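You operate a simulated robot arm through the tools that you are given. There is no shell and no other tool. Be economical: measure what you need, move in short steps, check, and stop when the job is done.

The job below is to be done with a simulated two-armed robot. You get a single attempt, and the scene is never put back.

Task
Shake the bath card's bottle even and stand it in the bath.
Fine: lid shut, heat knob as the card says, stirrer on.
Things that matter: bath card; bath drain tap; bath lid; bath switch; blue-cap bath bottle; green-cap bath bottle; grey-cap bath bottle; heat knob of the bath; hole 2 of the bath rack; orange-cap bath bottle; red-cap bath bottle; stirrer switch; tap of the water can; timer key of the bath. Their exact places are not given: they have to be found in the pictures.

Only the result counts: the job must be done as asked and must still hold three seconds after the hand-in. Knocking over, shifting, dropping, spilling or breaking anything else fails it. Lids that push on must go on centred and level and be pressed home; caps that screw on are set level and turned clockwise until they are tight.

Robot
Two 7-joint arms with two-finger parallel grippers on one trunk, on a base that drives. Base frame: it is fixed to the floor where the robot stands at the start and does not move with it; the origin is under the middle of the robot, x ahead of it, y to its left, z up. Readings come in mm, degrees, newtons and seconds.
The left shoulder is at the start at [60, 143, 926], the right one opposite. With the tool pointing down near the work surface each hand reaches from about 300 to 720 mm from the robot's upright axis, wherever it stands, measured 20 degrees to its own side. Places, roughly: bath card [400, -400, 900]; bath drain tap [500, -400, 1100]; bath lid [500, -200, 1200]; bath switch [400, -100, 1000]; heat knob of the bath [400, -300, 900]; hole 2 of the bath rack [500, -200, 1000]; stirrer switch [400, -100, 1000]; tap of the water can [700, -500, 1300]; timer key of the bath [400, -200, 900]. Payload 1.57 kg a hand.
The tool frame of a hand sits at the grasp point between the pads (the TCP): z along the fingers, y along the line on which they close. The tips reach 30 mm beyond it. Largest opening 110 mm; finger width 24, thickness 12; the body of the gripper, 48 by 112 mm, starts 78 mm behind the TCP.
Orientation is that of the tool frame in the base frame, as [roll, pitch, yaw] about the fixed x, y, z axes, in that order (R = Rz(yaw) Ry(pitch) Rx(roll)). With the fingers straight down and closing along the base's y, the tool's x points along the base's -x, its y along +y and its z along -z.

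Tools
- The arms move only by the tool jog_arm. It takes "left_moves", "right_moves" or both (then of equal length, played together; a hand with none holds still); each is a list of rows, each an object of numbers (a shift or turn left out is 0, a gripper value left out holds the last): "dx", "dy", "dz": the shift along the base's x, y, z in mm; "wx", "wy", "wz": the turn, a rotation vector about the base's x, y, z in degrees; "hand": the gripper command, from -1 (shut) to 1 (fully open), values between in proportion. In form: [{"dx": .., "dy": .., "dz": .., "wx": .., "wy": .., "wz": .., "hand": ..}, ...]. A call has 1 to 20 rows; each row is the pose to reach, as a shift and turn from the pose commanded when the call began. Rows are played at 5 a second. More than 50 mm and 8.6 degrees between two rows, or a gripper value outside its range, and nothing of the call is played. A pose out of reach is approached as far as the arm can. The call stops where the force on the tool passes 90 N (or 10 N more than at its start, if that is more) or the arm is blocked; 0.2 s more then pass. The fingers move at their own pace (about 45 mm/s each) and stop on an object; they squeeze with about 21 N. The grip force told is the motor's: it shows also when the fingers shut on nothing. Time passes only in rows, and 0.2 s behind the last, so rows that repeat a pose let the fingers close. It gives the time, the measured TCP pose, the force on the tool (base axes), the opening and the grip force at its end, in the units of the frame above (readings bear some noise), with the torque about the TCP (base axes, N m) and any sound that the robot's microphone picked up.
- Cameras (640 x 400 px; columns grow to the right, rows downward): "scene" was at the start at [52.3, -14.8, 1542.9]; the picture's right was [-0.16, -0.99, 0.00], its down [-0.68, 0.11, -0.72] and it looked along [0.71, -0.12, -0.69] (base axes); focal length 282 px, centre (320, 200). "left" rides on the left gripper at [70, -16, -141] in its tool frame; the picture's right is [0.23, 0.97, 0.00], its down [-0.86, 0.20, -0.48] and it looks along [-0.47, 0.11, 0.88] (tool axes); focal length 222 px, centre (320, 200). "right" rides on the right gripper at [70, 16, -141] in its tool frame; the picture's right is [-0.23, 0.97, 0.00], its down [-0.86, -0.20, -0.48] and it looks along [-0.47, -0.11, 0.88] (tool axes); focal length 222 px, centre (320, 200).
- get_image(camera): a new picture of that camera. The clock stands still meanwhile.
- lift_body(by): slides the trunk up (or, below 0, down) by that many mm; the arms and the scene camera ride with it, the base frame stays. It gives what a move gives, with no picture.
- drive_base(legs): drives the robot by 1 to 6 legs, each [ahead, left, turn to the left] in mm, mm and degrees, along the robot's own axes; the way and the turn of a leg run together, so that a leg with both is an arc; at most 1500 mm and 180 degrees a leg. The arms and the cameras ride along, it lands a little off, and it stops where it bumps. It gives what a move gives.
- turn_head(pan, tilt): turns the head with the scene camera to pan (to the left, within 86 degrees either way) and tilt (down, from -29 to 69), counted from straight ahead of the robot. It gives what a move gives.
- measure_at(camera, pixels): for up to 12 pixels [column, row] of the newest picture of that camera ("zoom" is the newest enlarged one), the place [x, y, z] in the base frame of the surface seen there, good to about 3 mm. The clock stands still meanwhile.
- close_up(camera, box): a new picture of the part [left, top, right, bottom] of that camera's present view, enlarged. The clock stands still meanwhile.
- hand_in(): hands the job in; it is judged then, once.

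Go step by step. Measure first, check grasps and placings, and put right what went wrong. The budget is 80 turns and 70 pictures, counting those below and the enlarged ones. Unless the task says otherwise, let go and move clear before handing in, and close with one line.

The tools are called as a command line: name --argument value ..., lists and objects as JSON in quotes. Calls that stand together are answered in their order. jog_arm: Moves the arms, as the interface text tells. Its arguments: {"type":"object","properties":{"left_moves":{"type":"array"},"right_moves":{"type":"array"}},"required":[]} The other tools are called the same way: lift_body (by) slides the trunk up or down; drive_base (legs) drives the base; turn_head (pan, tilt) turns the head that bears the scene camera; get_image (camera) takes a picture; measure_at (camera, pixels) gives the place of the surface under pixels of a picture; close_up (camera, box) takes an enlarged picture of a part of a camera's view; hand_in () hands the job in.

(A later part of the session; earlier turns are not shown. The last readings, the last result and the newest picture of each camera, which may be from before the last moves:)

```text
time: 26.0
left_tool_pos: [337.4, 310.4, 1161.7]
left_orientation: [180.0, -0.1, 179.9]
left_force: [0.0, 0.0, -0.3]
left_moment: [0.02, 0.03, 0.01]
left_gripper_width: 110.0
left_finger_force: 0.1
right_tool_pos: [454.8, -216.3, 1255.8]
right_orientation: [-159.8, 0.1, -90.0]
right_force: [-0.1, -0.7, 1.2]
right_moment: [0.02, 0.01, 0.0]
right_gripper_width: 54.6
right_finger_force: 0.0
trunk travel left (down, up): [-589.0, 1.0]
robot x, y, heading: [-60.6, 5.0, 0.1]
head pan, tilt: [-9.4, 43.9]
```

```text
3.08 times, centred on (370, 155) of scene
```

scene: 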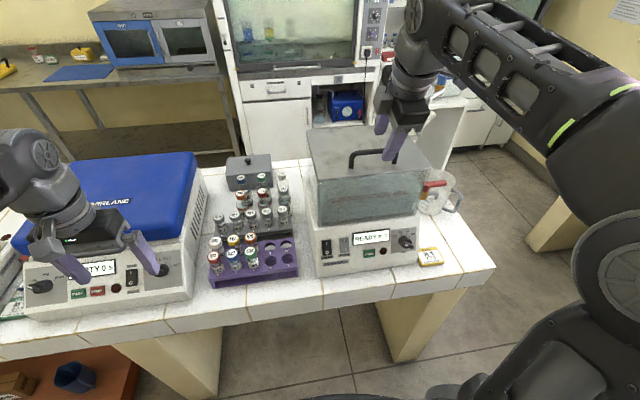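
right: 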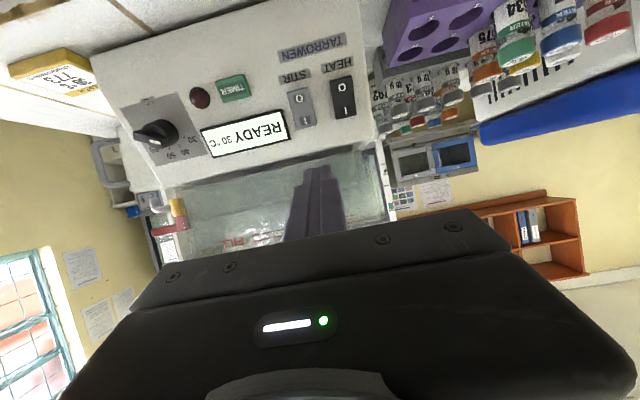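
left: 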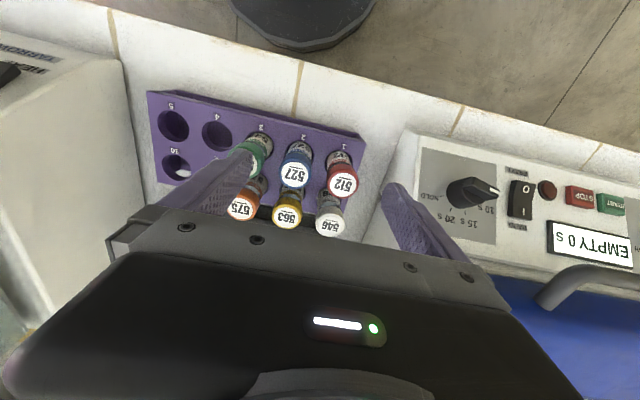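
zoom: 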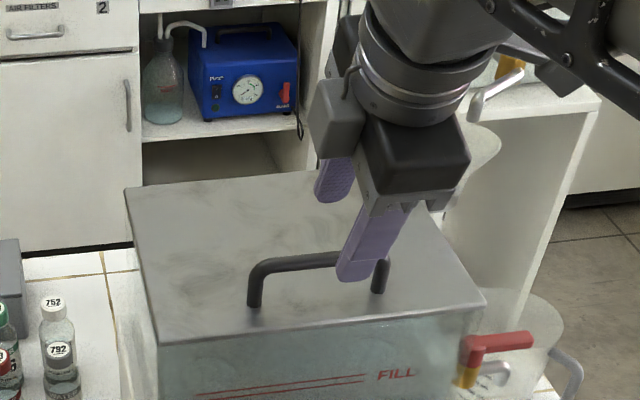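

measure_at --camera "zoom" --pixels '[[290, 263], [320, 259], [270, 268], [258, 303], [378, 288], [140, 190], [300, 172], [172, 338], [480, 300], [350, 278]]'

```text
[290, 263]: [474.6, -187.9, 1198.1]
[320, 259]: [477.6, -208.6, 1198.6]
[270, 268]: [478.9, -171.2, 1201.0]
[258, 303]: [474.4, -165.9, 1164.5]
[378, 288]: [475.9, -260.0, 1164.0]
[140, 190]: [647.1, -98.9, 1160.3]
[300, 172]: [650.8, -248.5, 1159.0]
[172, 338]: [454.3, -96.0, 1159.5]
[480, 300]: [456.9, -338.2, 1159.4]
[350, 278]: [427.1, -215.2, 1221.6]
```

The bar is at x≈477, z≈1193. I'll descend and close on it.

jog_arm --right_moves '[{"dx": 10, "dz": -25}, {"dx": 18, "dz": -49}, {"dx": 18, "dz": -49, "hand": -0.5}, {"dx": 18, "dz": -49, "hand": -1}, {"dx": 18, "dz": -49, "hand": -1}, {"dx": 18, "dz": -49, "hand": -1}, {"dx": 18, "dz": -49, "hand": -1}]'

close_up --camera "scene" --box '[290, 90, 450, 220]'

```text
time: 27.6
left_tool_pos: [337.9, 309.3, 1161.3]
left_orientation: [179.9, 0.0, -180.0]
left_force: [0.5, -0.7, 0.2]
left_moment: [0.01, -0.04, 0.02]
left_gripper_width: 109.9
left_finger_force: 0.0
right_tool_pos: [473.4, -216.2, 1207.8]
right_orientation: [-159.5, 0.2, -89.9]
right_force: [10.4, -0.2, 6.9]
right_moment: [0.1, -0.19, -0.42]
right_gripper_width: 11.9
right_finger_force: 29.1
trunk travel left (down, up): [-589.0, 1.0]
robot x, y, heading: [-57.7, 1.6, 0.2]
head pan, tilt: [-9.4, 43.9]
```

```text
3.08 times, centred on (370, 155) of scene
```

zoom: 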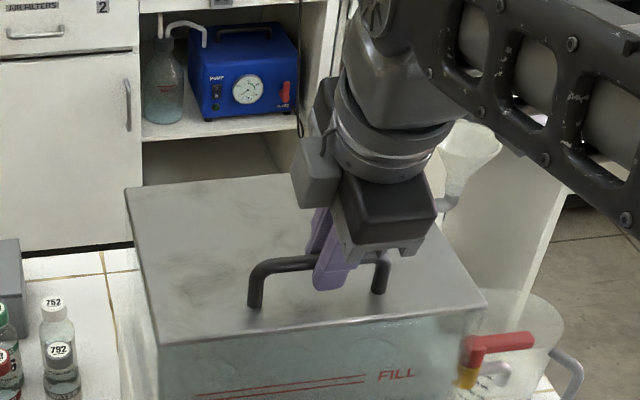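

The handle is gripped (12 mm). I'll lift a little along an arc about a supposed back hinge (x≈655, z≈1159) and see whether it swings.

jog_arm --right_moves '[{"dx": 2, "dz": 10}, {"dx": 5, "dz": 20}, {"dx": 8.6, "dz": 30.4}, {"dx": 8.6, "dz": 30.4}]'

close_up --camera "scene" --box '[290, 70, 470, 220]'

```text
time: 28.6
left_tool_pos: [338.7, 310.5, 1160.6]
left_orientation: [-180.0, -0.1, 180.0]
left_force: [-0.1, -0.3, 0.4]
left_moment: [0.02, 0.02, -0.03]
left_gripper_width: 110.3
left_finger_force: 0.0
right_tool_pos: [481.9, -216.1, 1237.1]
right_orientation: [-159.9, 0.1, -89.9]
right_force: [10.7, 5.0, -6.9]
right_moment: [0.29, -0.03, -0.53]
right_gripper_width: 11.6
right_finger_force: 28.6
trunk travel left (down, up): [-589.0, 1.0]
robot x, y, heading: [-55.2, 0.0, -0.2]
head pan, tilt: [-9.4, 43.9]
```

```text
2.67 times, centred on (380, 145) of scene
```

zoom: 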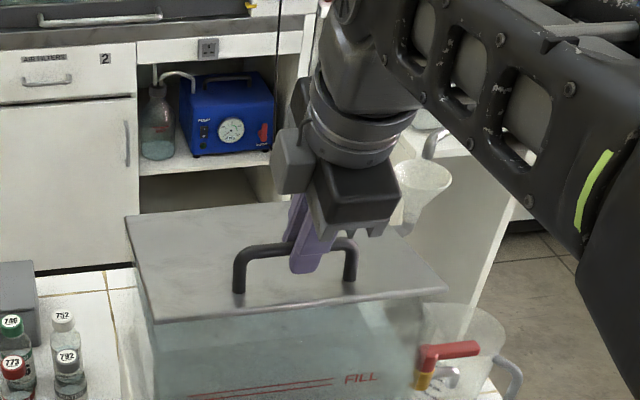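

It swings on a back hinge and weighs little. I'll continue along the arc to about 60°.

jog_arm --right_moves '[{"dx": 6.5, "dz": 14.5}, {"dx": 13.8, "dz": 28.4}, {"dx": 22.5, "dz": 41.5}, {"dx": 32.2, "dz": 54}, {"dx": 43, "dz": 65.3}, {"dx": 54.9, "dz": 76}, {"dx": 67.5, "dz": 85.3}, {"dx": 81, "dz": 93.6}, {"dx": 95, "dz": 100.6}, {"dx": 109.8, "dz": 106.6}]'

get_image --camera "scene"

```text
time: 30.8
left_tool_pos: [332.9, 309.6, 1163.5]
left_orientation: [180.0, 0.2, -179.9]
left_force: [-0.7, -0.3, 0.2]
left_moment: [0.01, 0.02, 0.0]
left_gripper_width: 110.3
left_finger_force: 0.2
right_tool_pos: [534.3, -215.0, 1297.7]
right_orientation: [-159.2, -0.1, -90.0]
right_force: [-16.9, -5.4, 19.7]
right_moment: [0.03, 0.08, -0.8]
right_gripper_width: 11.9
right_finger_force: 29.2
right hand out of reach, approached as far as the arm can: row 6, 7, 8, 9, 10
trunk travel left (down, up): [-589.0, 1.0]
robot x, y, heading: [-54.8, 3.1, -0.0]
head pan, tilt: [-9.4, 43.9]
```

```text
27 pictures are left
```

scene: 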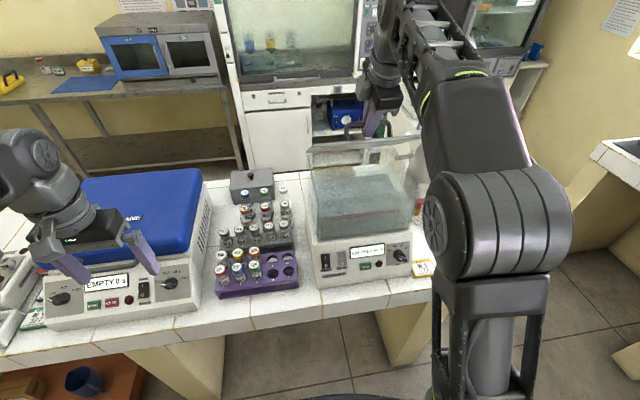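

The lid has opened to about 35°, but the right arm is at its reach limit. I'll lower it again, release, and drive closer before retrying.

jog_arm --right_moves '[{"dx": -10, "dz": -2}, {"dx": -20, "dz": -8}, {"dx": -30, "dz": -19}, {"dx": -39, "dz": -32}, {"dx": -46, "dz": -46}, {"dx": -52, "dz": -60}, {"dx": -57, "dz": -74}, {"dx": -60, "dz": -84}, {"dx": -61, "dz": -89}, {"dx": -61, "dz": -89, "hand": -0.3}, {"dx": -61, "dz": -89, "hand": 0}, {"dx": -70, "dz": -60, "hand": 0}, {"dx": -85, "dz": -20}, {"dx": -95, "dz": 20}]'

drive_base --legs '[[110, 0, 0]]'

get_image --camera "scene"

```text
time: 33.8
left_tool_pos: [336.3, 309.2, 1161.5]
left_orientation: [-180.0, -0.1, 180.0]
left_force: [-0.2, 1.0, -0.3]
left_moment: [0.0, -0.01, 0.04]
left_gripper_width: 110.1
left_finger_force: 0.1
right_tool_pos: [439.6, -214.6, 1316.5]
right_orientation: [-159.8, 0.2, -89.9]
right_force: [-0.2, -0.8, 0.0]
right_moment: [-0.01, 0.02, -0.03]
right_gripper_width: 55.3
right_finger_force: 0.0
trunk travel left (down, up): [-589.0, 1.0]
robot x, y, heading: [-56.2, 0.2, 0.2]
head pan, tilt: [-9.4, 43.9]
```

```text
time: 35.0
left_tool_pos: [448.8, 309.2, 1161.3]
left_orientation: [-179.9, -0.1, 180.0]
left_force: [0.6, 0.1, -1.1]
left_moment: [0.03, 0.03, 0.0]
left_gripper_width: 109.8
left_finger_force: 0.1
right_tool_pos: [553.1, -214.0, 1315.2]
right_orientation: [-159.8, 0.1, -89.9]
right_force: [-0.1, -1.4, 0.9]
right_moment: [0.02, 0.01, -0.01]
right_gripper_width: 54.7
right_finger_force: 0.1
trunk travel left (down, up): [-589.0, 1.0]
robot x, y, heading: [54.2, 3.1, 0.0]
head pan, tilt: [-9.4, 43.9]
```

```text
26 pictures are left
```

scene: 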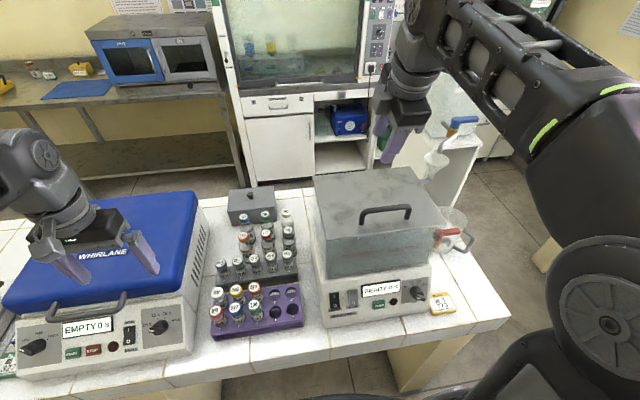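

The base moved in without bumping and the lid is closed. I'll regrip the handle and lift along the arc again, tilting the hand as it rises.

jog_arm --right_moves '[{"dx": -45}, {"dx": -90, "dz": -15}, {"dx": -98, "dz": -55}, {"dx": -90, "dz": -82}, {"dx": -80, "dz": -108}, {"dx": -80, "dz": -108, "hand": -0.5}, {"dx": -80, "dz": -108, "hand": -1}, {"dx": -80, "dz": -108, "hand": -1}, {"dx": -80, "dz": -108, "hand": -1}]'

jog_arm --right_moves '[{"dx": 4, "dz": 16}, {"dx": 8.6, "dz": 30.4}, {"dx": 15, "dz": 45}, {"dx": 22.4, "dz": 58.8}, {"dx": 31, "dz": 72, "wy": -2}, {"dx": 40, "dz": 84, "wy": -4}, {"dx": 51, "dz": 95, "wy": -6}, {"dx": 62, "dz": 105, "wy": -8}, {"dx": 74, "dz": 114, "wy": -10}, {"dx": 86, "dz": 122, "wy": -12}, {"dx": 100, "dz": 129, "wy": -15}, {"dx": 114, "dz": 135, "wy": -18}, {"dx": 114, "dz": 135, "wy": -18}]'

get_image --camera "scene"

```text
time: 37.0
left_tool_pos: [447.8, 311.0, 1161.3]
left_orientation: [180.0, 0.0, -180.0]
left_force: [-1.5, 0.0, -0.1]
left_moment: [0.02, 0.0, 0.03]
left_gripper_width: 110.0
left_finger_force: 0.1
right_tool_pos: [474.1, -213.9, 1209.5]
right_orientation: [-159.6, 0.1, -89.9]
right_force: [10.0, 0.2, 6.6]
right_moment: [0.27, -0.2, -0.35]
right_gripper_width: 11.7
right_finger_force: 25.7
trunk travel left (down, up): [-589.0, 1.0]
robot x, y, heading: [52.9, 2.4, 0.1]
head pan, tilt: [-9.4, 43.9]
```

```text
time: 39.8
left_tool_pos: [447.4, 308.5, 1160.9]
left_orientation: [179.9, 0.0, 179.9]
left_force: [0.3, 0.3, 0.3]
left_moment: [0.01, 0.04, 0.02]
left_gripper_width: 110.4
left_finger_force: 0.0
right_tool_pos: [586.9, -215.2, 1343.1]
right_orientation: [-141.8, 0.1, -89.9]
right_force: [1.0, -0.9, -6.2]
right_moment: [0.01, 0.09, -0.88]
right_gripper_width: 12.2
right_finger_force: 29.6
trunk travel left (down, up): [-589.0, 1.0]
robot x, y, heading: [56.0, 0.6, 0.4]
head pan, tilt: [-9.4, 43.9]
```

```text
25 pictures are left
```

scene: 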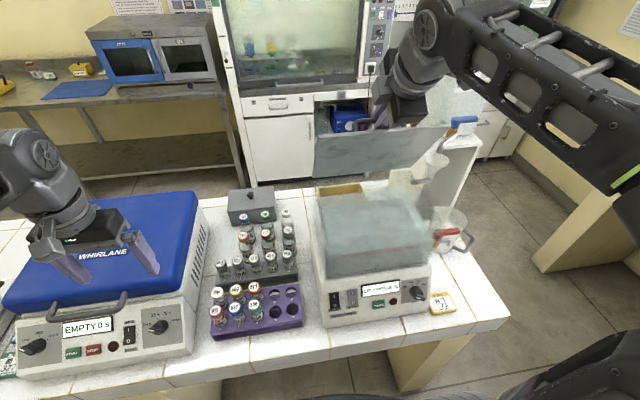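

The lid is up at about 58°, swinging freely with low force. I'll bring the left hand in with closed fingers pointing forward, to push the underside past vertical.

jog_arm --left_moves '[{"dz": 40, "dx": -30, "hand": -1}, {"dz": 80, "dx": -60}, {"dz": 115, "dx": -80, "wy": -5}, {"dz": 130, "dx": -90, "wy": -13}, {"dz": 130, "dx": -90, "dy": -20, "wy": -21}, {"dz": 130, "dx": -90, "dy": -50, "wy": -29}, {"dz": 130, "dx": -90, "dy": -85, "wy": -37}, {"dz": 130, "dx": -85, "dy": -120, "wy": -45}, {"dz": 130, "dx": -80, "dy": -160, "wy": -53}, {"dz": 130, "dx": -70, "dy": -200, "wy": -61}, {"dz": 130, "dx": -60, "dy": -240, "wy": -69}, {"dz": 130, "dx": -50, "dy": -280, "wy": -77}, {"dz": 130, "dx": -40, "dy": -320, "wy": -85}, {"dz": 130, "dx": -30, "dy": -360, "wy": -88}, {"dz": 130, "dx": -20, "dy": -400, "wy": -88}, {"dz": 130, "dx": -10, "dy": -434, "wy": -88}, {"dz": 130, "dx": -10, "dy": -434, "wy": -88}]'

get_image --camera "scene"

```text
time: 42.6
left_tool_pos: [382.2, -42.8, 1269.3]
left_orientation: [-150.8, 72.3, -163.3]
left_force: [0.1, -0.2, 0.1]
left_moment: [0.0, 0.02, 0.0]
left_gripper_width: 0.0
left_finger_force: 21.0
left hand out of reach, approached as far as the arm can: row 1, 2, 3, 4, 5
right_tool_pos: [583.7, -213.1, 1342.2]
right_orientation: [-142.0, 0.1, -89.8]
right_force: [-0.9, -1.8, 4.0]
right_moment: [0.81, -0.14, -0.25]
right_gripper_width: 12.1
right_finger_force: 29.5
trunk travel left (down, up): [-589.0, 1.0]
robot x, y, heading: [53.5, 1.0, -0.1]
head pan, tilt: [-9.4, 43.9]
stopped in row 14 (left hand): the arm was blocked; the commanded pose is now the measured one
```

```text
24 pictures are left
```

scene: 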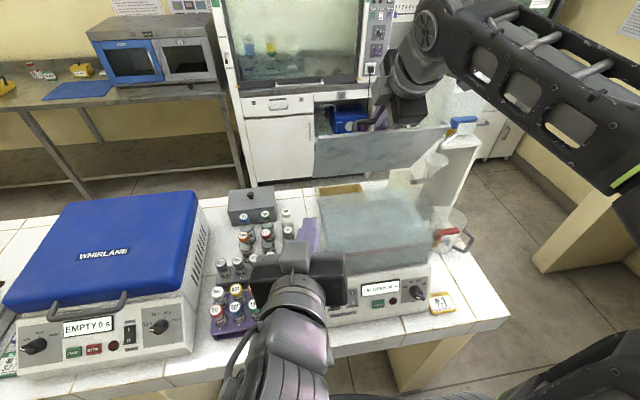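

The left hand points forward at [382,−43,1269]. I'll advance it toward the lid's underside without turning further.

jog_arm --left_moves '[{"dx": 35, "dy": -15, "dz": 5}, {"dx": 70, "dy": -30, "dz": 10}, {"dx": 105, "dy": -50, "dz": 14}, {"dx": 135, "dy": -70, "dz": 18}, {"dx": 150, "dy": -80, "dz": 19}]'

get_image --camera "left"

get_image --camera "scene"

```text
time: 43.4
left_tool_pos: [422.1, -67.8, 1233.8]
left_orientation: [-156.9, 69.3, -172.2]
left_force: [0.5, 0.2, 0.7]
left_moment: [0.02, 0.01, -0.02]
left_gripper_width: 0.0
left_finger_force: 20.8
right_tool_pos: [585.4, -213.2, 1343.7]
right_orientation: [-141.8, 0.0, -89.9]
right_force: [-1.8, 0.9, 2.9]
right_moment: [0.3, 0.01, -0.7]
right_gripper_width: 11.7
right_finger_force: 28.9
trunk travel left (down, up): [-589.0, 1.0]
robot x, y, heading: [52.4, -1.3, 0.1]
head pan, tilt: [-9.4, 43.9]
stopped in row 3 (left hand): the arm was blocked; the commanded pose is now the measured one
```

```text
23 pictures are left
```

left: 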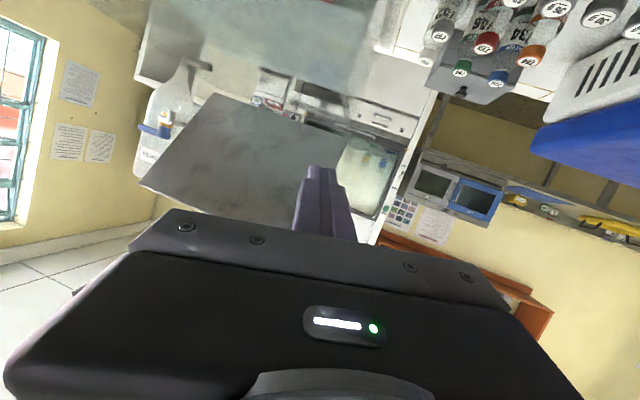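

```text
22 pictures are left
```

scene: 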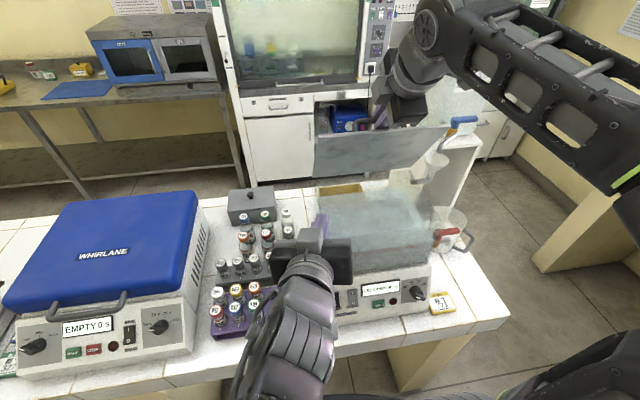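

The left arm gets blocked when horizontal. I'll use a steeper, 45° forward-down pointing, which suits its reach better.

jog_arm --left_moves '[{"dx": 0, "dy": -8, "dz": 15, "wy": 6}, {"dx": 10, "dy": -16, "dz": 30, "wy": 12}, {"dx": 25, "dy": -24, "dz": 45, "wy": 18}, {"dx": 45, "dy": -32, "dz": 56, "wy": 25}, {"dx": 75, "dy": -40, "dz": 56, "wy": 25}, {"dx": 105, "dy": -49, "dz": 56, "wy": 25}]'

get_image --camera "left"

```text
time: 44.8
left_tool_pos: [527.5, -118.6, 1290.6]
left_orientation: [-161.3, 44.6, -176.4]
left_force: [-0.3, -1.2, -0.4]
left_moment: [0.0, 0.03, 0.02]
left_gripper_width: 0.0
left_finger_force: 21.2
right_tool_pos: [584.9, -214.8, 1342.5]
right_orientation: [-141.8, -0.1, -89.8]
right_force: [0.7, -1.5, 4.5]
right_moment: [0.65, -0.2, -0.36]
right_gripper_width: 11.7
right_finger_force: 29.3
trunk travel left (down, up): [-589.0, 1.0]
robot x, y, heading: [52.2, -4.0, 0.2]
head pan, tilt: [-9.4, 43.9]
```

```text
21 pictures are left
```

left: 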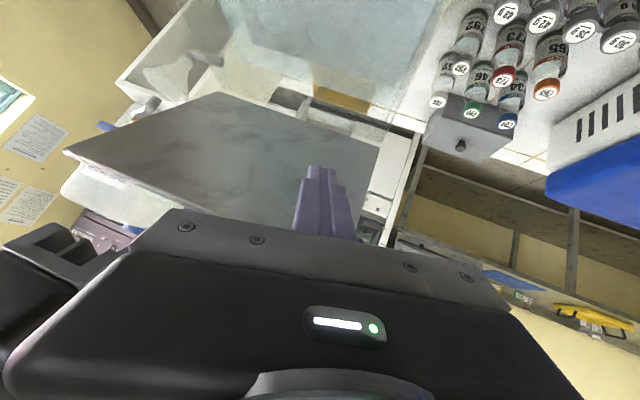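

The tip is just under the lid's left part. I'll advance to contact while the right hand still holds.

jog_arm --left_moves '[{"dx": 20}, {"dx": 32}, {"dx": 38}, {"dx": 44}, {"dx": 48}]'

```text
time: 45.7
left_tool_pos: [557.2, -121.6, 1285.2]
left_orientation: [-162.2, 43.2, -177.5]
left_force: [0.2, -1.3, -0.2]
left_moment: [-0.02, 0.03, -0.01]
left_gripper_width: 0.0
left_finger_force: 21.1
right_tool_pos: [589.3, -214.1, 1351.6]
right_orientation: [-140.2, 0.2, -89.8]
right_force: [-2.6, 1.9, 13.1]
right_moment: [0.46, -0.08, -0.49]
right_gripper_width: 11.6
right_finger_force: 29.1
trunk travel left (down, up): [-589.0, 1.0]
robot x, y, heading: [50.5, 2.8, 0.1]
head pan, tilt: [-9.4, 43.9]
stopped in row 4 (left hand): the force on the tool passed its limit at 94 N (the readings are from after the stop); the commanded pose is now the measured one
```

Contact was made, stiffly because the right hand still held the bar. Now the right hand lets go and withdraws along its axis, leaving the lid resting on the left.

jog_arm --right_moves '[{"hand": -0.7}, {"hand": -0.4}, {"hand": -0.2}, {"hand": -0.2}]'

get_image --camera "scene"

```text
time: 46.7
left_tool_pos: [555.6, -123.6, 1283.2]
left_orientation: [-162.4, 42.6, -177.9]
left_force: [-24.9, 3.9, -9.9]
left_moment: [-0.15, 0.61, -0.14]
left_gripper_width: 0.0
left_finger_force: 20.9
right_tool_pos: [588.5, -214.5, 1348.1]
right_orientation: [-140.5, 0.1, -90.0]
right_force: [15.5, -1.5, 4.2]
right_moment: [0.05, -0.04, -0.08]
right_gripper_width: 31.0
right_finger_force: 0.0
trunk travel left (down, up): [-589.0, 1.0]
robot x, y, heading: [55.1, -0.4, 0.3]
head pan, tilt: [-9.4, 43.9]
```

```text
20 pictures are left
```

scene: 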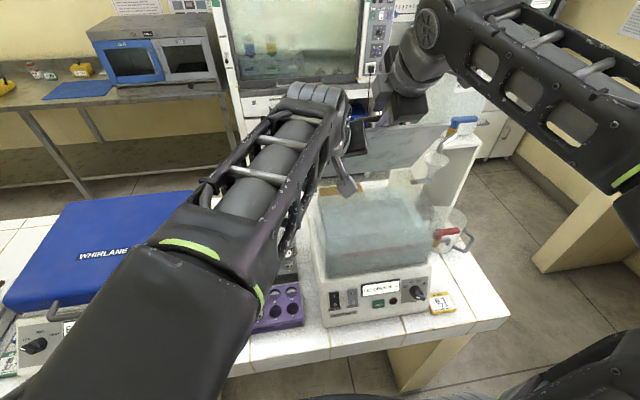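

The lid rests on the left finger. I'll withdraw the right hand along the lid plane.

jog_arm --right_moves '[{"dx": -10, "dz": 17}, {"dx": -20, "dz": 35}, {"dx": -35, "dz": 50}, {"dx": -60, "dz": 62}, {"dx": -95, "dz": 62}, {"dx": -130, "dz": 60, "dy": -25}, {"dx": -150, "dz": 50, "dy": -60}]'

get_image --camera "scene"

```text
time: 48.3
left_tool_pos: [556.8, -123.1, 1285.7]
left_orientation: [-162.3, 43.0, -177.7]
left_force: [0.1, 0.3, -1.1]
left_moment: [-0.03, -0.01, 0.0]
left_gripper_width: 0.0
left_finger_force: 21.3
right_tool_pos: [436.3, -273.8, 1397.6]
right_orientation: [-140.7, 0.1, -89.8]
right_force: [0.3, -0.8, 0.8]
right_moment: [0.01, 0.01, 0.01]
right_gripper_width: 44.2
right_finger_force: 0.1
trunk travel left (down, up): [-589.0, 1.0]
robot x, y, heading: [56.1, 5.9, 0.1]
head pan, tilt: [-9.4, 43.9]
```

```text
19 pictures are left
```

scene: 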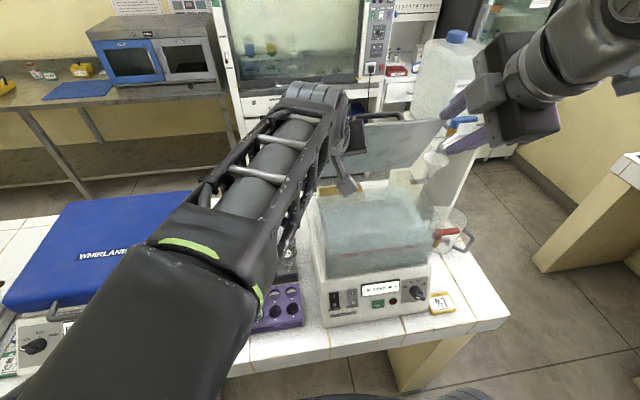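

The left force is now about zero, so the lid seems to hold by hinge friction. I'll push it further with the left hand toward vertical, then back off.

jog_arm --left_moves '[{"dx": 15}, {"dx": 30}, {"dx": 45}, {"dx": 60}, {"dx": 75}, {"dx": 75}]'

jog_arm --left_moves '[{"dx": -15}, {"dx": -15}, {"dx": -15}]'

get_image --camera "scene"

```text
time: 49.7
left_tool_pos: [625.8, -121.5, 1285.5]
left_orientation: [-162.4, 42.7, -177.9]
left_force: [-35.8, 7.2, -8.3]
left_moment: [0.07, 0.82, 0.23]
left_gripper_width: 0.0
left_finger_force: 21.5
right_tool_pos: [432.0, -272.6, 1398.8]
right_orientation: [-140.4, 0.0, -89.8]
right_force: [0.0, 0.4, -0.4]
right_moment: [0.01, 0.01, 0.03]
right_gripper_width: 44.3
right_finger_force: 0.1
trunk travel left (down, up): [-589.0, 1.0]
robot x, y, heading: [52.4, 1.0, -0.2]
head pan, tilt: [-9.4, 43.9]
```

```text
time: 50.5
left_tool_pos: [619.4, -121.8, 1285.4]
left_orientation: [-162.2, 43.1, -177.6]
left_force: [-0.6, 1.1, 1.5]
left_moment: [0.02, 0.0, 0.0]
left_gripper_width: 0.0
left_finger_force: 20.8
right_tool_pos: [437.9, -274.0, 1398.0]
right_orientation: [-140.7, 0.1, -89.8]
right_force: [0.3, -1.1, -0.5]
right_moment: [0.0, -0.04, -0.01]
right_gripper_width: 44.0
right_finger_force: 0.1
trunk travel left (down, up): [-589.0, 1.0]
robot x, y, heading: [54.2, 1.1, 0.1]
head pan, tilt: [-9.4, 43.9]
```

```text
18 pictures are left
```

scene: 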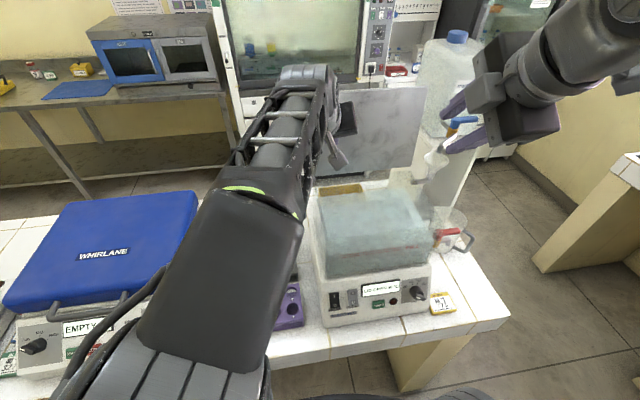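

The lid is near vertical and stays there. I'll withdraw the left hand, turn it to point down, and look into the bath.

jog_arm --left_moves '[{"dx": -45}, {"dx": -90}, {"dx": -135}, {"dx": -165, "wx": 2.5, "wy": 7, "wz": 0.7}, {"dx": -180, "wx": 5.2, "wy": 14, "wz": 1.4}, {"dx": -180, "wx": 8, "wy": 21.5, "wz": 2.2}, {"dx": -180, "wx": 10.8, "wy": 29, "wz": 3}, {"dx": -180, "wx": 13.5, "wy": 36, "wz": 3.7}, {"dx": -180, "wx": 16.1, "wy": 43.1, "wz": 4.4, "hand": 0}, {"dx": -180, "wx": 16.1, "wy": 43.1, "wz": 4.4, "hand": 0}]'

get_image --camera "left"

get_image --camera "scene"

```text
time: 52.7
left_tool_pos: [416.3, -102.6, 1178.1]
left_orientation: [-179.7, 0.3, 180.0]
left_force: [-0.9, -0.5, 0.8]
left_moment: [0.02, 0.0, -0.01]
left_gripper_width: 49.9
left_finger_force: 0.0
left hand out of reach, approached as far as the arm can: row 7, 8, 9, 10
right_tool_pos: [437.5, -273.8, 1398.5]
right_orientation: [-140.6, 0.2, -89.9]
right_force: [-1.3, 0.6, 0.0]
right_moment: [0.01, -0.04, 0.02]
right_gripper_width: 44.0
right_finger_force: 0.1
trunk travel left (down, up): [-589.0, 1.0]
robot x, y, heading: [51.6, 2.8, 0.3]
head pan, tilt: [-9.4, 43.9]
```

```text
17 pictures are left
```

left: 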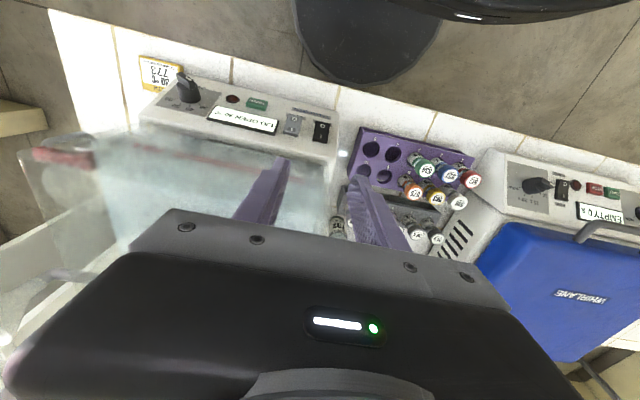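

```text
16 pictures are left
```

scene: 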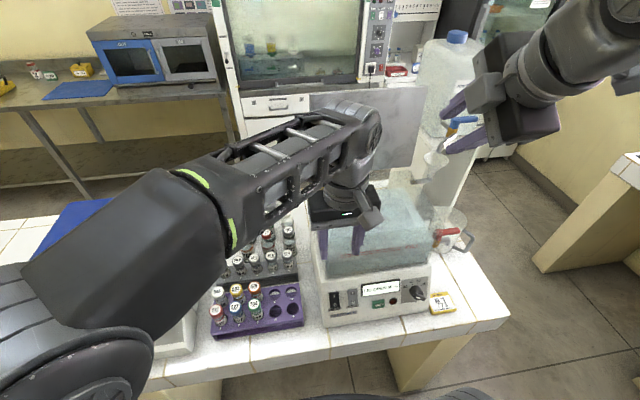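

No contact here. I'll move the left hand over bottle 773, turning so the fingers close along x (wider gaps there), and look into the bath with the scene camera.

jog_arm --left_moves '[{"dz": 30, "dy": 15}, {"dz": 60, "dx": 10, "dy": 40, "wz": -8}, {"dz": 65, "dx": 30, "dy": 70, "wz": -16}, {"dz": 65, "dx": 60, "dy": 100, "wz": -24}, {"dz": 65, "dx": 90, "dy": 125, "wz": -32}, {"dz": 65, "dx": 120, "dy": 145, "wz": -40}, {"dz": 55, "dx": 150, "dy": 157, "wz": -48}, {"dz": 45, "dx": 180, "dy": 157, "wz": -56}, {"dz": 30, "dx": 210, "dy": 157, "wz": -64}, {"dz": 10, "dx": 235, "dy": 157, "wz": -72}, {"dz": -10, "dx": 240, "dy": 157, "wz": -80}, {"dz": -40, "dx": 240, "dy": 157, "wz": -88}, {"dz": -60, "dx": 240, "dy": 157, "wz": -90}, {"dz": -60, "dx": 240, "dy": 157, "wz": -90}]'

get_image --camera "scene"

close_up --camera "scene" --box '[300, 150, 460, 310]'

```text
time: 55.7
left_tool_pos: [577.6, 11.9, 1144.6]
left_orientation: [179.8, 0.0, 89.8]
left_force: [-0.3, -0.7, -0.5]
left_moment: [0.02, 0.01, -0.02]
left_gripper_width: 54.9
left_finger_force: 0.0
left hand out of reach, approached as far as the arm can: row 1, 2, 3, 4, 5, 6, 7, 8, 9, 10, 11, 12, 13, 14
right_tool_pos: [439.3, -271.4, 1397.8]
right_orientation: [-140.8, 0.2, -89.9]
right_force: [-0.2, -0.8, -0.3]
right_moment: [0.0, 0.0, 0.02]
right_gripper_width: 43.9
right_finger_force: 0.2
trunk travel left (down, up): [-589.0, 1.0]
robot x, y, heading: [56.1, -1.1, 0.2]
head pan, tilt: [-9.4, 43.9]
```

```text
15 pictures are left
```

scene: 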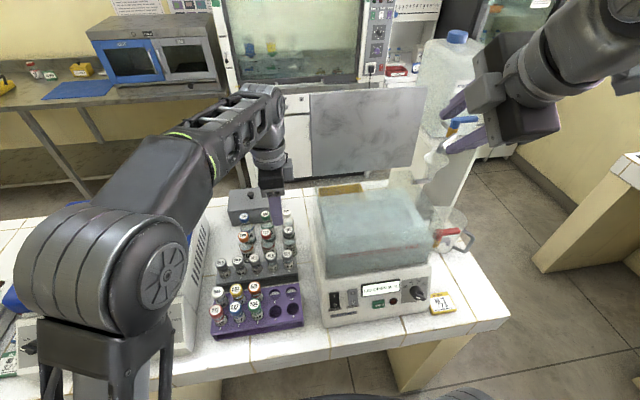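

```text
2.50 times, centred on (380, 230) of scene
```

zoom: 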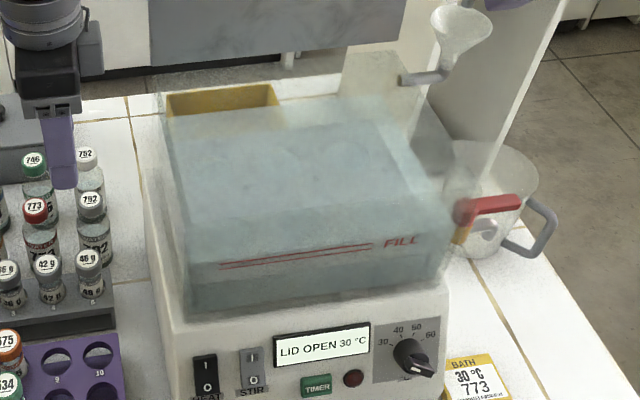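

The display confirms "LID OPEN 30 °C", but the rack isn't visible through the haze. I'll tip the right hand to look straight down into the bath.

jog_arm --right_moves '[{"wy": 8}, {"wy": 16}, {"wy": 24}, {"wy": 30}, {"wy": 30}]'

get_image --camera "right"

```text
time: 56.9
left_tool_pos: [586.4, 8.9, 1139.2]
left_orientation: [-179.6, -0.4, 89.9]
left_force: [1.6, -1.6, -1.1]
left_moment: [0.12, 0.24, 0.01]
left_gripper_width: 55.2
left_finger_force: 0.1
right_tool_pos: [498.5, -299.5, 1204.8]
right_orientation: [-170.4, 0.3, -89.9]
right_force: [3.5, -0.4, -1.7]
right_moment: [0.11, 0.23, 0.06]
right_gripper_width: 44.2
right_finger_force: 0.1
right hand out of reach, approached as far as the arm can: row 1, 2, 3, 4, 5
trunk travel left (down, up): [-589.0, 1.0]
robot x, y, heading: [53.9, -2.2, 0.3]
head pan, tilt: [-9.4, 43.9]
```

```text
13 pictures are left
```

right: 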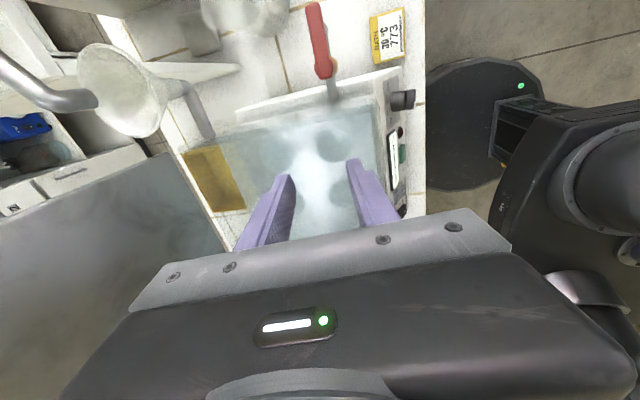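

Dark holes show through the water at (270,150), (340,145) and (350,200). I'll enlarge that.

close_up --camera "right" --box '[180, 80, 420, 240]'

measure_at --camera "zoom" --pixels '[[255, 190], [425, 165], [450, 310], [330, 230], [190, 100], [500, 90], [340, 120], [170, 180]]'

```text
2.50 times, centred on (300, 160) of right
```

zoom: 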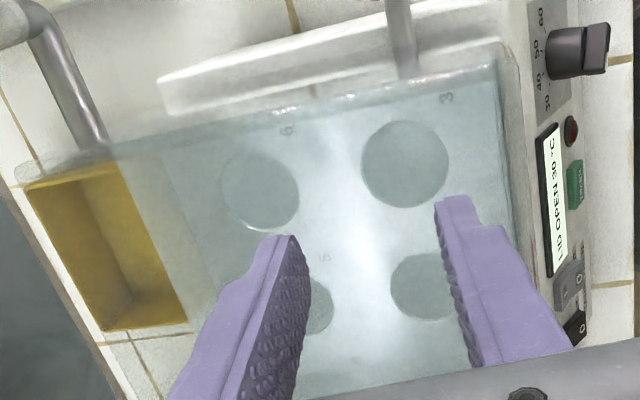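

```text
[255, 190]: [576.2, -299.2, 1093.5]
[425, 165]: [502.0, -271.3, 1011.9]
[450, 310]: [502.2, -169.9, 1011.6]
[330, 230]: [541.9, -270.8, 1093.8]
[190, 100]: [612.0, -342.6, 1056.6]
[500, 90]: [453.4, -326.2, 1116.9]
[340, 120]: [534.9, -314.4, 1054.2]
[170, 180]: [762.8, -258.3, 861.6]
```

measure_at --camera "zoom" --pixels '[[405, 163], [405, 125], [405, 203], [366, 165], [444, 163], [425, 285], [398, 285], [425, 257], [425, 315], [447, 98], [300, 200], [350, 330]]'

```text
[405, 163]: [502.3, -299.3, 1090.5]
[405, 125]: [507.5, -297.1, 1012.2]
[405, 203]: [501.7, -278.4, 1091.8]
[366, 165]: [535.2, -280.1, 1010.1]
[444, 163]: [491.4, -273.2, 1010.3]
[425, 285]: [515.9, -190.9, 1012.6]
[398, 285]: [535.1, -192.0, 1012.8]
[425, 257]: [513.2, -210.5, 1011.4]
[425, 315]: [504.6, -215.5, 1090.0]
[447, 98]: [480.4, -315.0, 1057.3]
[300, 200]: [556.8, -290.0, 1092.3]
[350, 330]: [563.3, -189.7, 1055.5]
```

The readings place the water at z≈1091, the rack top at 1056, and the floor at 1011. Hole 2 is centred near (506,−214) with a diameter of about 42 mm. The left arm can't get high enough there, so the right hand will carry the bottle, tilted 25° and gripping the cap across y. I'll clear the left arm and reorient the right.

jog_arm --left_moves '[{"dx": -30, "dy": 20}, {"dx": -60, "dy": 50, "dz": 5}, {"dx": -90, "dy": 85, "dz": 10}, {"dx": -110, "dy": 125, "dz": 15}, {"dx": -130, "dy": 165, "dz": 20}, {"dx": -140, "dy": 210, "dz": 20}, {"dx": -140, "dy": 255, "dz": 20}, {"dx": -140, "dy": 300, "dz": 20}]' --right_moves '[{"dx": -25, "dz": 5, "wy": 3}, {"dx": -50, "dz": 10, "wy": 6}, {"dx": -75, "dz": 15, "wy": 9.6}, {"dx": -100, "dz": 20, "wy": 9.6}, {"dx": -115, "dy": 10, "dz": 25, "wy": 9.6}, {"dx": -118, "dy": 20, "dz": 25, "wy": 9.6}, {"dx": -118, "dy": 30, "dz": 25, "wy": 9.6}, {"dx": -118, "dy": 40, "dz": 25, "wy": 9.6}]'

jog_arm --right_moves '[{"wz": -8}, {"wz": -16}, {"wz": -24}, {"wz": -32}, {"wz": -40}, {"wz": -48}, {"wz": -56}, {"wz": -64}, {"wz": -72}, {"wz": -80}, {"wz": -88}, {"wz": -90, "hand": -0.15}]'

jog_arm --right_moves '[{"wy": -8, "dy": 20}, {"wy": -16, "dy": 50}, {"wy": -25, "dy": 85}, {"wy": -25, "dy": 130}, {"wy": -25, "dy": 170}, {"wy": -25, "dy": 210, "dx": 10}, {"wy": -25, "dy": 245, "dx": 30, "dz": -10}, {"wy": -25, "dy": 280, "dx": 50, "dz": -25}, {"wy": -25, "dy": 310, "dx": 75, "dz": -45}]'

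```text
time: 58.7
left_tool_pos: [434.9, 307.7, 1161.5]
left_orientation: [179.9, -0.1, 89.8]
left_force: [-0.1, 0.4, 0.9]
left_moment: [0.03, 0.01, -0.01]
left_gripper_width: 54.9
left_finger_force: 0.1
right_tool_pos: [417.1, -260.9, 1184.5]
right_orientation: [179.7, 0.3, -89.9]
right_force: [0.1, -0.1, 0.0]
right_moment: [-0.03, -0.04, 0.01]
right_gripper_width: 44.0
right_finger_force: 0.1
right hand out of reach, approached as far as the arm can: row 2, 3, 4, 5, 6, 7, 8
trunk travel left (down, up): [-589.0, 1.0]
robot x, y, heading: [55.1, 2.3, 0.0]
head pan, tilt: [-9.4, 43.9]
```

```text
time: 61.3
left_tool_pos: [434.9, 307.3, 1161.6]
left_orientation: [-180.0, -0.1, 90.0]
left_force: [0.1, 0.0, -0.1]
left_moment: [0.0, -0.02, 0.02]
left_gripper_width: 55.0
left_finger_force: 0.0
right_tool_pos: [417.4, -259.8, 1182.9]
right_orientation: [179.7, 0.1, 180.0]
right_force: [0.3, -0.2, -0.5]
right_moment: [-0.02, 0.0, 0.05]
right_gripper_width: 46.7
right_finger_force: 0.0
trunk travel left (down, up): [-589.0, 1.0]
robot x, y, heading: [52.7, -0.3, -0.3]
head pan, tilt: [-9.4, 43.9]
```

```text
refused: row 3 steps farther than a row can; nothing moved
```

The first two moves worked; the third was refused for step size. I'll repeat it with a 30° tilt, backing off from the tank first.

jog_arm --right_moves '[{"dx": -25}, {"dx": -45, "wy": -8}, {"dx": -45, "wy": -16, "dy": 15, "dz": 15}, {"dx": -45, "wy": -24, "dy": 40, "dz": 30}, {"dx": -45, "wy": -30, "dy": 75, "dz": 40}, {"dx": -45, "wy": -30, "dy": 115, "dz": 45}, {"dx": -45, "wy": -30, "dy": 155, "dz": 45}, {"dx": -40, "wy": -30, "dy": 195, "dz": 45}, {"dx": -20, "wy": -30, "dy": 230, "dz": 35}, {"dx": 5, "wy": -30, "dy": 265, "dz": 20}, {"dx": 35, "wy": -30, "dy": 295, "dz": 0}, {"dx": 70, "wy": -30, "dy": 313, "dz": -25}, {"dx": 105, "wy": -30, "dy": 313, "dz": -55}, {"dx": 105, "wy": -30, "dy": 313, "dz": -55}]'

get_image --camera "right"

```text
time: 64.3
left_tool_pos: [434.2, 307.5, 1161.8]
left_orientation: [179.9, -0.1, 90.1]
left_force: [0.4, 0.2, -0.4]
left_moment: [0.0, -0.02, -0.01]
left_gripper_width: 54.9
left_finger_force: 0.0
right_tool_pos: [521.3, 52.7, 1127.6]
right_orientation: [179.7, 30.2, -179.8]
right_force: [-0.4, -0.2, -0.2]
right_moment: [0.02, -0.04, 0.02]
right_gripper_width: 46.3
right_finger_force: 0.0
trunk travel left (down, up): [-589.0, 1.0]
robot x, y, heading: [54.0, 2.0, 0.2]
head pan, tilt: [-9.4, 43.9]
```

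```text
11 pictures are left
```

right: 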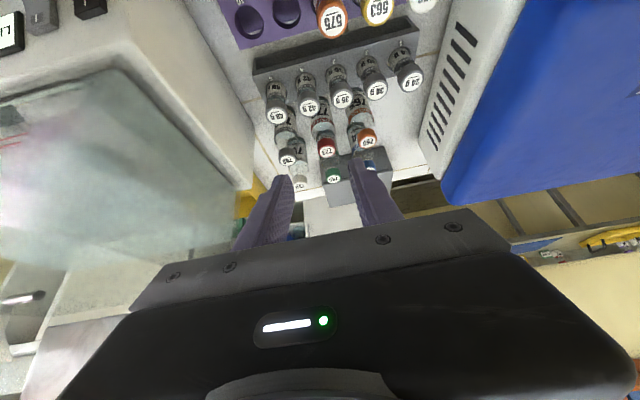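

The red cap 773 shows at (327,150), between the fingers. I'll measure it.

measure_at --camera "right" --pixels '[[327, 152], [324, 152], [331, 152], [327, 141], [326, 135], [323, 125], [287, 160], [367, 140], [333, 180], [309, 110], [340, 100]]'

close_up --camera "right" --box '[270, 80, 390, 200]'

```text
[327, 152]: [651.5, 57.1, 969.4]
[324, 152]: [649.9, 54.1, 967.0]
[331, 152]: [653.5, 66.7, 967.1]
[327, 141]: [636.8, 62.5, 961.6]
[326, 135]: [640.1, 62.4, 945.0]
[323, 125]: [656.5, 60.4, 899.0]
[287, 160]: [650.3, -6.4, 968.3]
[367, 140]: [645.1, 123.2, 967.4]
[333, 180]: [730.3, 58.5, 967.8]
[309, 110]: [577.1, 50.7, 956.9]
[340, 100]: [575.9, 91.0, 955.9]
```

```text
3.33 times, centred on (330, 140) of right
```

zoom: 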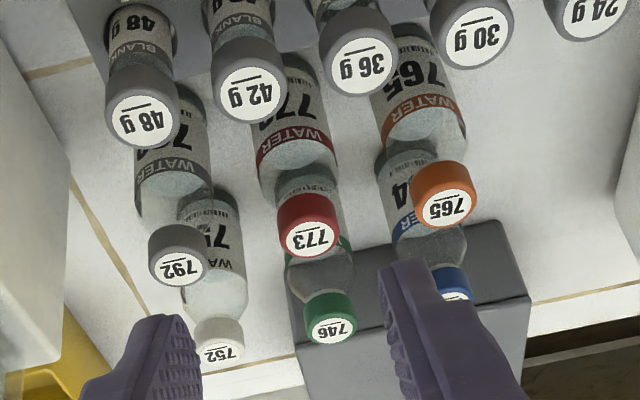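

measure_at --camera "zoom" --pixels '[[310, 238], [290, 240], [330, 238], [310, 228], [310, 250], [308, 200], [281, 215], [336, 212], [300, 150], [178, 266], [447, 206], [330, 328]]'

```text
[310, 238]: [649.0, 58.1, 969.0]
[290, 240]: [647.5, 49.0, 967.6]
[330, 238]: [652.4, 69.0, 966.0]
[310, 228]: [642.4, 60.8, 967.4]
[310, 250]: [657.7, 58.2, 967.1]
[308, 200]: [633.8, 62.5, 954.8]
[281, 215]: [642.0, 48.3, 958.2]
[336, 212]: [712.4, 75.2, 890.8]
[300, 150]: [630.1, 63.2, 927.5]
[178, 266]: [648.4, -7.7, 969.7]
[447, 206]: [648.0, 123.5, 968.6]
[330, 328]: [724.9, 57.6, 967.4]
```

The cap centre is (650, 59.5) with its top at z 968 and a diameter of about 32. I'll approach along the tool axis and grip the cap.

jog_arm --right_moves '[{"dx": 30, "dy": 3, "dz": -35, "hand": -0.05}, {"dx": 60, "dy": 7, "dz": -65}, {"dx": 85, "dy": 7, "dz": -90}, {"dx": 105, "dy": 7, "dz": -124}, {"dx": 117, "dy": 7, "dz": -144.7}, {"dx": 125, "dy": 7, "dz": -158.6}, {"dx": 125, "dy": 7, "dz": -158.6, "hand": -0.3}, {"dx": 125, "dy": 7, "dz": -158.6, "hand": -1}, {"dx": 125, "dy": 7, "dz": -158.6, "hand": -1}, {"dx": 125, "dy": 7, "dz": -158.6, "hand": -1}]'

close_up --camera "right" --box '[220, 60, 420, 240]'

```text
time: 66.5
left_tool_pos: [434.8, 307.9, 1162.3]
left_orientation: [179.9, -0.2, 90.0]
left_force: [-0.6, -0.2, -0.9]
left_moment: [-0.03, 0.0, 0.04]
left_gripper_width: 54.8
left_finger_force: 0.1
right_tool_pos: [646.6, 60.9, 972.1]
right_orientation: [179.8, 30.1, -179.9]
right_force: [0.5, -1.0, 1.2]
right_moment: [-0.07, -0.03, -0.02]
right_gripper_width: 31.1
right_finger_force: 21.0
trunk travel left (down, up): [-589.0, 1.0]
robot x, y, heading: [57.8, 2.3, 0.1]
head pan, tilt: [-9.4, 43.9]
```

```text
2.22 times, centred on (320, 150) of right
```

zoom: 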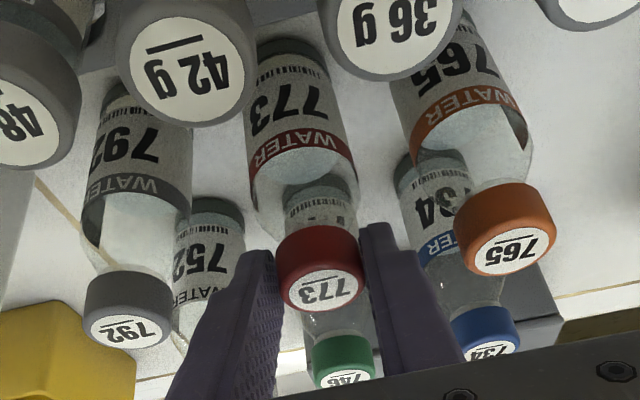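

The cap is gripped at 31 mm. I'll lift it straight up, then back to open space above the racks.

jog_arm --right_moves '[{"dz": 20}, {"dz": 50}, {"dz": 85}, {"dz": 120}, {"dz": 150}, {"dz": 165, "dx": -30}, {"dz": 175, "dx": -70}, {"dz": 185, "dx": -110}, {"dz": 185, "dx": -120}]'

get_image --camera "scene"

```text
time: 68.7
left_tool_pos: [435.1, 307.9, 1161.4]
left_orientation: [-180.0, -0.1, 90.0]
left_force: [1.3, 0.1, 0.3]
left_moment: [0.03, 0.01, 0.0]
left_gripper_width: 54.9
left_finger_force: 0.0
right_tool_pos: [551.2, 21.5, 1141.3]
right_orientation: [-179.5, 28.5, 175.2]
right_force: [-0.4, -1.2, -1.1]
right_moment: [0.01, -0.02, 0.04]
right_gripper_width: 30.5
right_finger_force: 21.1
trunk travel left (down, up): [-589.0, 1.0]
robot x, y, heading: [55.7, 4.2, 0.1]
head pan, tilt: [-9.4, 43.9]
stopped in row 9 (right hand): the arm was blocked; the commanded pose is now the measured one
```

```text
8 pictures are left
```

scene: 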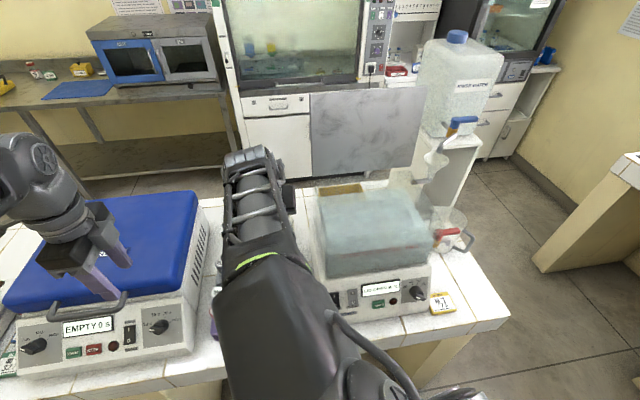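

The bottle is held, but the arm blocked near a limit. I'll take it back and right, in front of the bath, straightening the yaw.

jog_arm --right_moves '[{"dx": -20, "dy": -15, "dz": 5, "wz": 1}, {"dx": -50, "dy": -30, "dz": 12, "wz": 2, "wy": -0.5}, {"dx": -85, "dy": -42, "dz": 25, "wz": 3, "wy": -1}, {"dx": -120, "dy": -55, "dz": 40, "wz": 4, "wy": -1.5}, {"dx": -150, "dy": -75, "dz": 55, "wz": 4.8, "wy": -1.5}, {"dx": -170, "dy": -105, "dz": 70, "wz": 4.8, "wy": -1.5}, {"dx": -178, "dy": -140, "dz": 80, "wz": 4.8, "wy": -1.5}, {"dx": -180, "dy": -180, "dz": 85, "wz": 4.8, "wy": -1.5}, {"dx": -180, "dy": -215, "dz": 85, "wz": 4.8, "wy": -1.5}, {"dx": -180, "dy": -235, "dz": 85, "wz": 4.8, "wy": -1.5}]'

```text
time: 70.9
left_tool_pos: [434.9, 307.8, 1160.8]
left_orientation: [180.0, -0.1, 89.9]
left_force: [0.1, -0.5, 0.2]
left_moment: [0.01, 0.01, 0.01]
left_gripper_width: 55.0
left_finger_force: 0.0
right_tool_pos: [369.2, -214.8, 1225.8]
right_orientation: [-179.6, 30.0, -179.9]
right_force: [-1.0, 0.1, -0.2]
right_moment: [-0.01, 0.02, 0.02]
right_gripper_width: 30.3
right_finger_force: 20.7
trunk travel left (down, up): [-589.0, 1.0]
robot x, y, heading: [53.5, -1.1, 0.4]
head pan, tilt: [-9.4, 43.9]
```

The bottle is in front of the bath at z 1226. I'll shake it up and down and look at it.

jog_arm --right_moves '[{"dz": -48}, {"dz": 0}, {"dz": -48}, {"dz": 0}, {"dz": -48}, {"dz": 0}, {"dz": -48}, {"dz": 0}, {"dz": -48}, {"dz": 0}, {"dz": -48}, {"dz": 0}, {"dz": -48}, {"dz": 0}, {"dz": -48}, {"dz": 0}, {"dz": -48}, {"dz": 0}, {"dz": -48}, {"dz": 0}]'

close_up --camera "right" --box '[220, 60, 420, 240]'

```text
time: 75.1
left_tool_pos: [435.5, 309.1, 1161.1]
left_orientation: [179.9, 0.0, 90.1]
left_force: [-0.4, 0.1, -0.3]
left_moment: [0.0, -0.01, -0.02]
left_gripper_width: 54.9
left_finger_force: 0.1
right_tool_pos: [372.2, -217.1, 1226.5]
right_orientation: [-179.5, 30.1, 180.0]
right_force: [-0.7, -0.2, -0.6]
right_moment: [0.01, -0.02, 0.02]
right_gripper_width: 30.1
right_finger_force: 21.2
trunk travel left (down, up): [-589.0, 1.0]
robot x, y, heading: [56.3, -0.8, -0.2]
head pan, tilt: [-9.4, 43.9]
```

```text
2.22 times, centred on (320, 150) of right
```

zoom: 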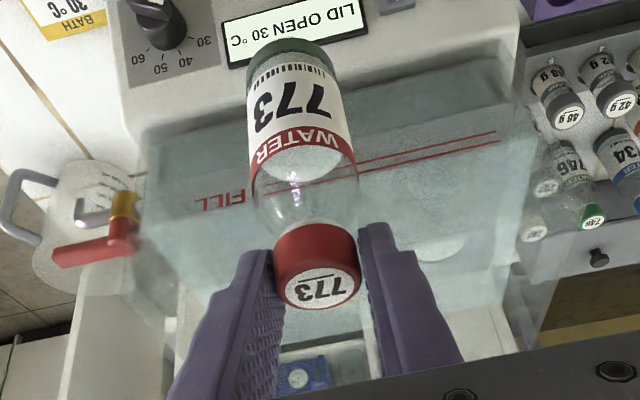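

A dark band remains at the bottle's base; it may be sediment or just the glass foot. I'll look from the scene camera.

close_up --camera "scene" --box '[300, 150, 420, 270]'

```text
3.33 times, centred on (360, 210) of scene
```

zoom: 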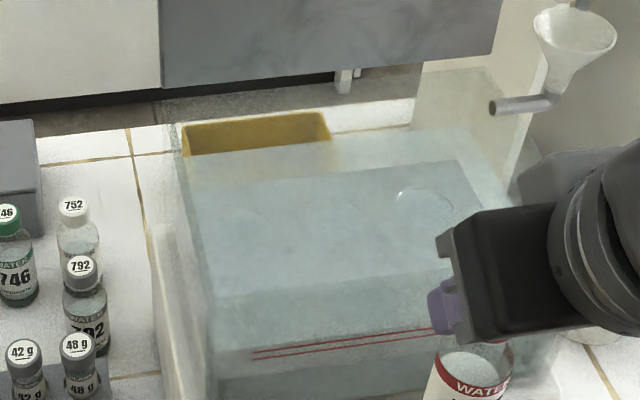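

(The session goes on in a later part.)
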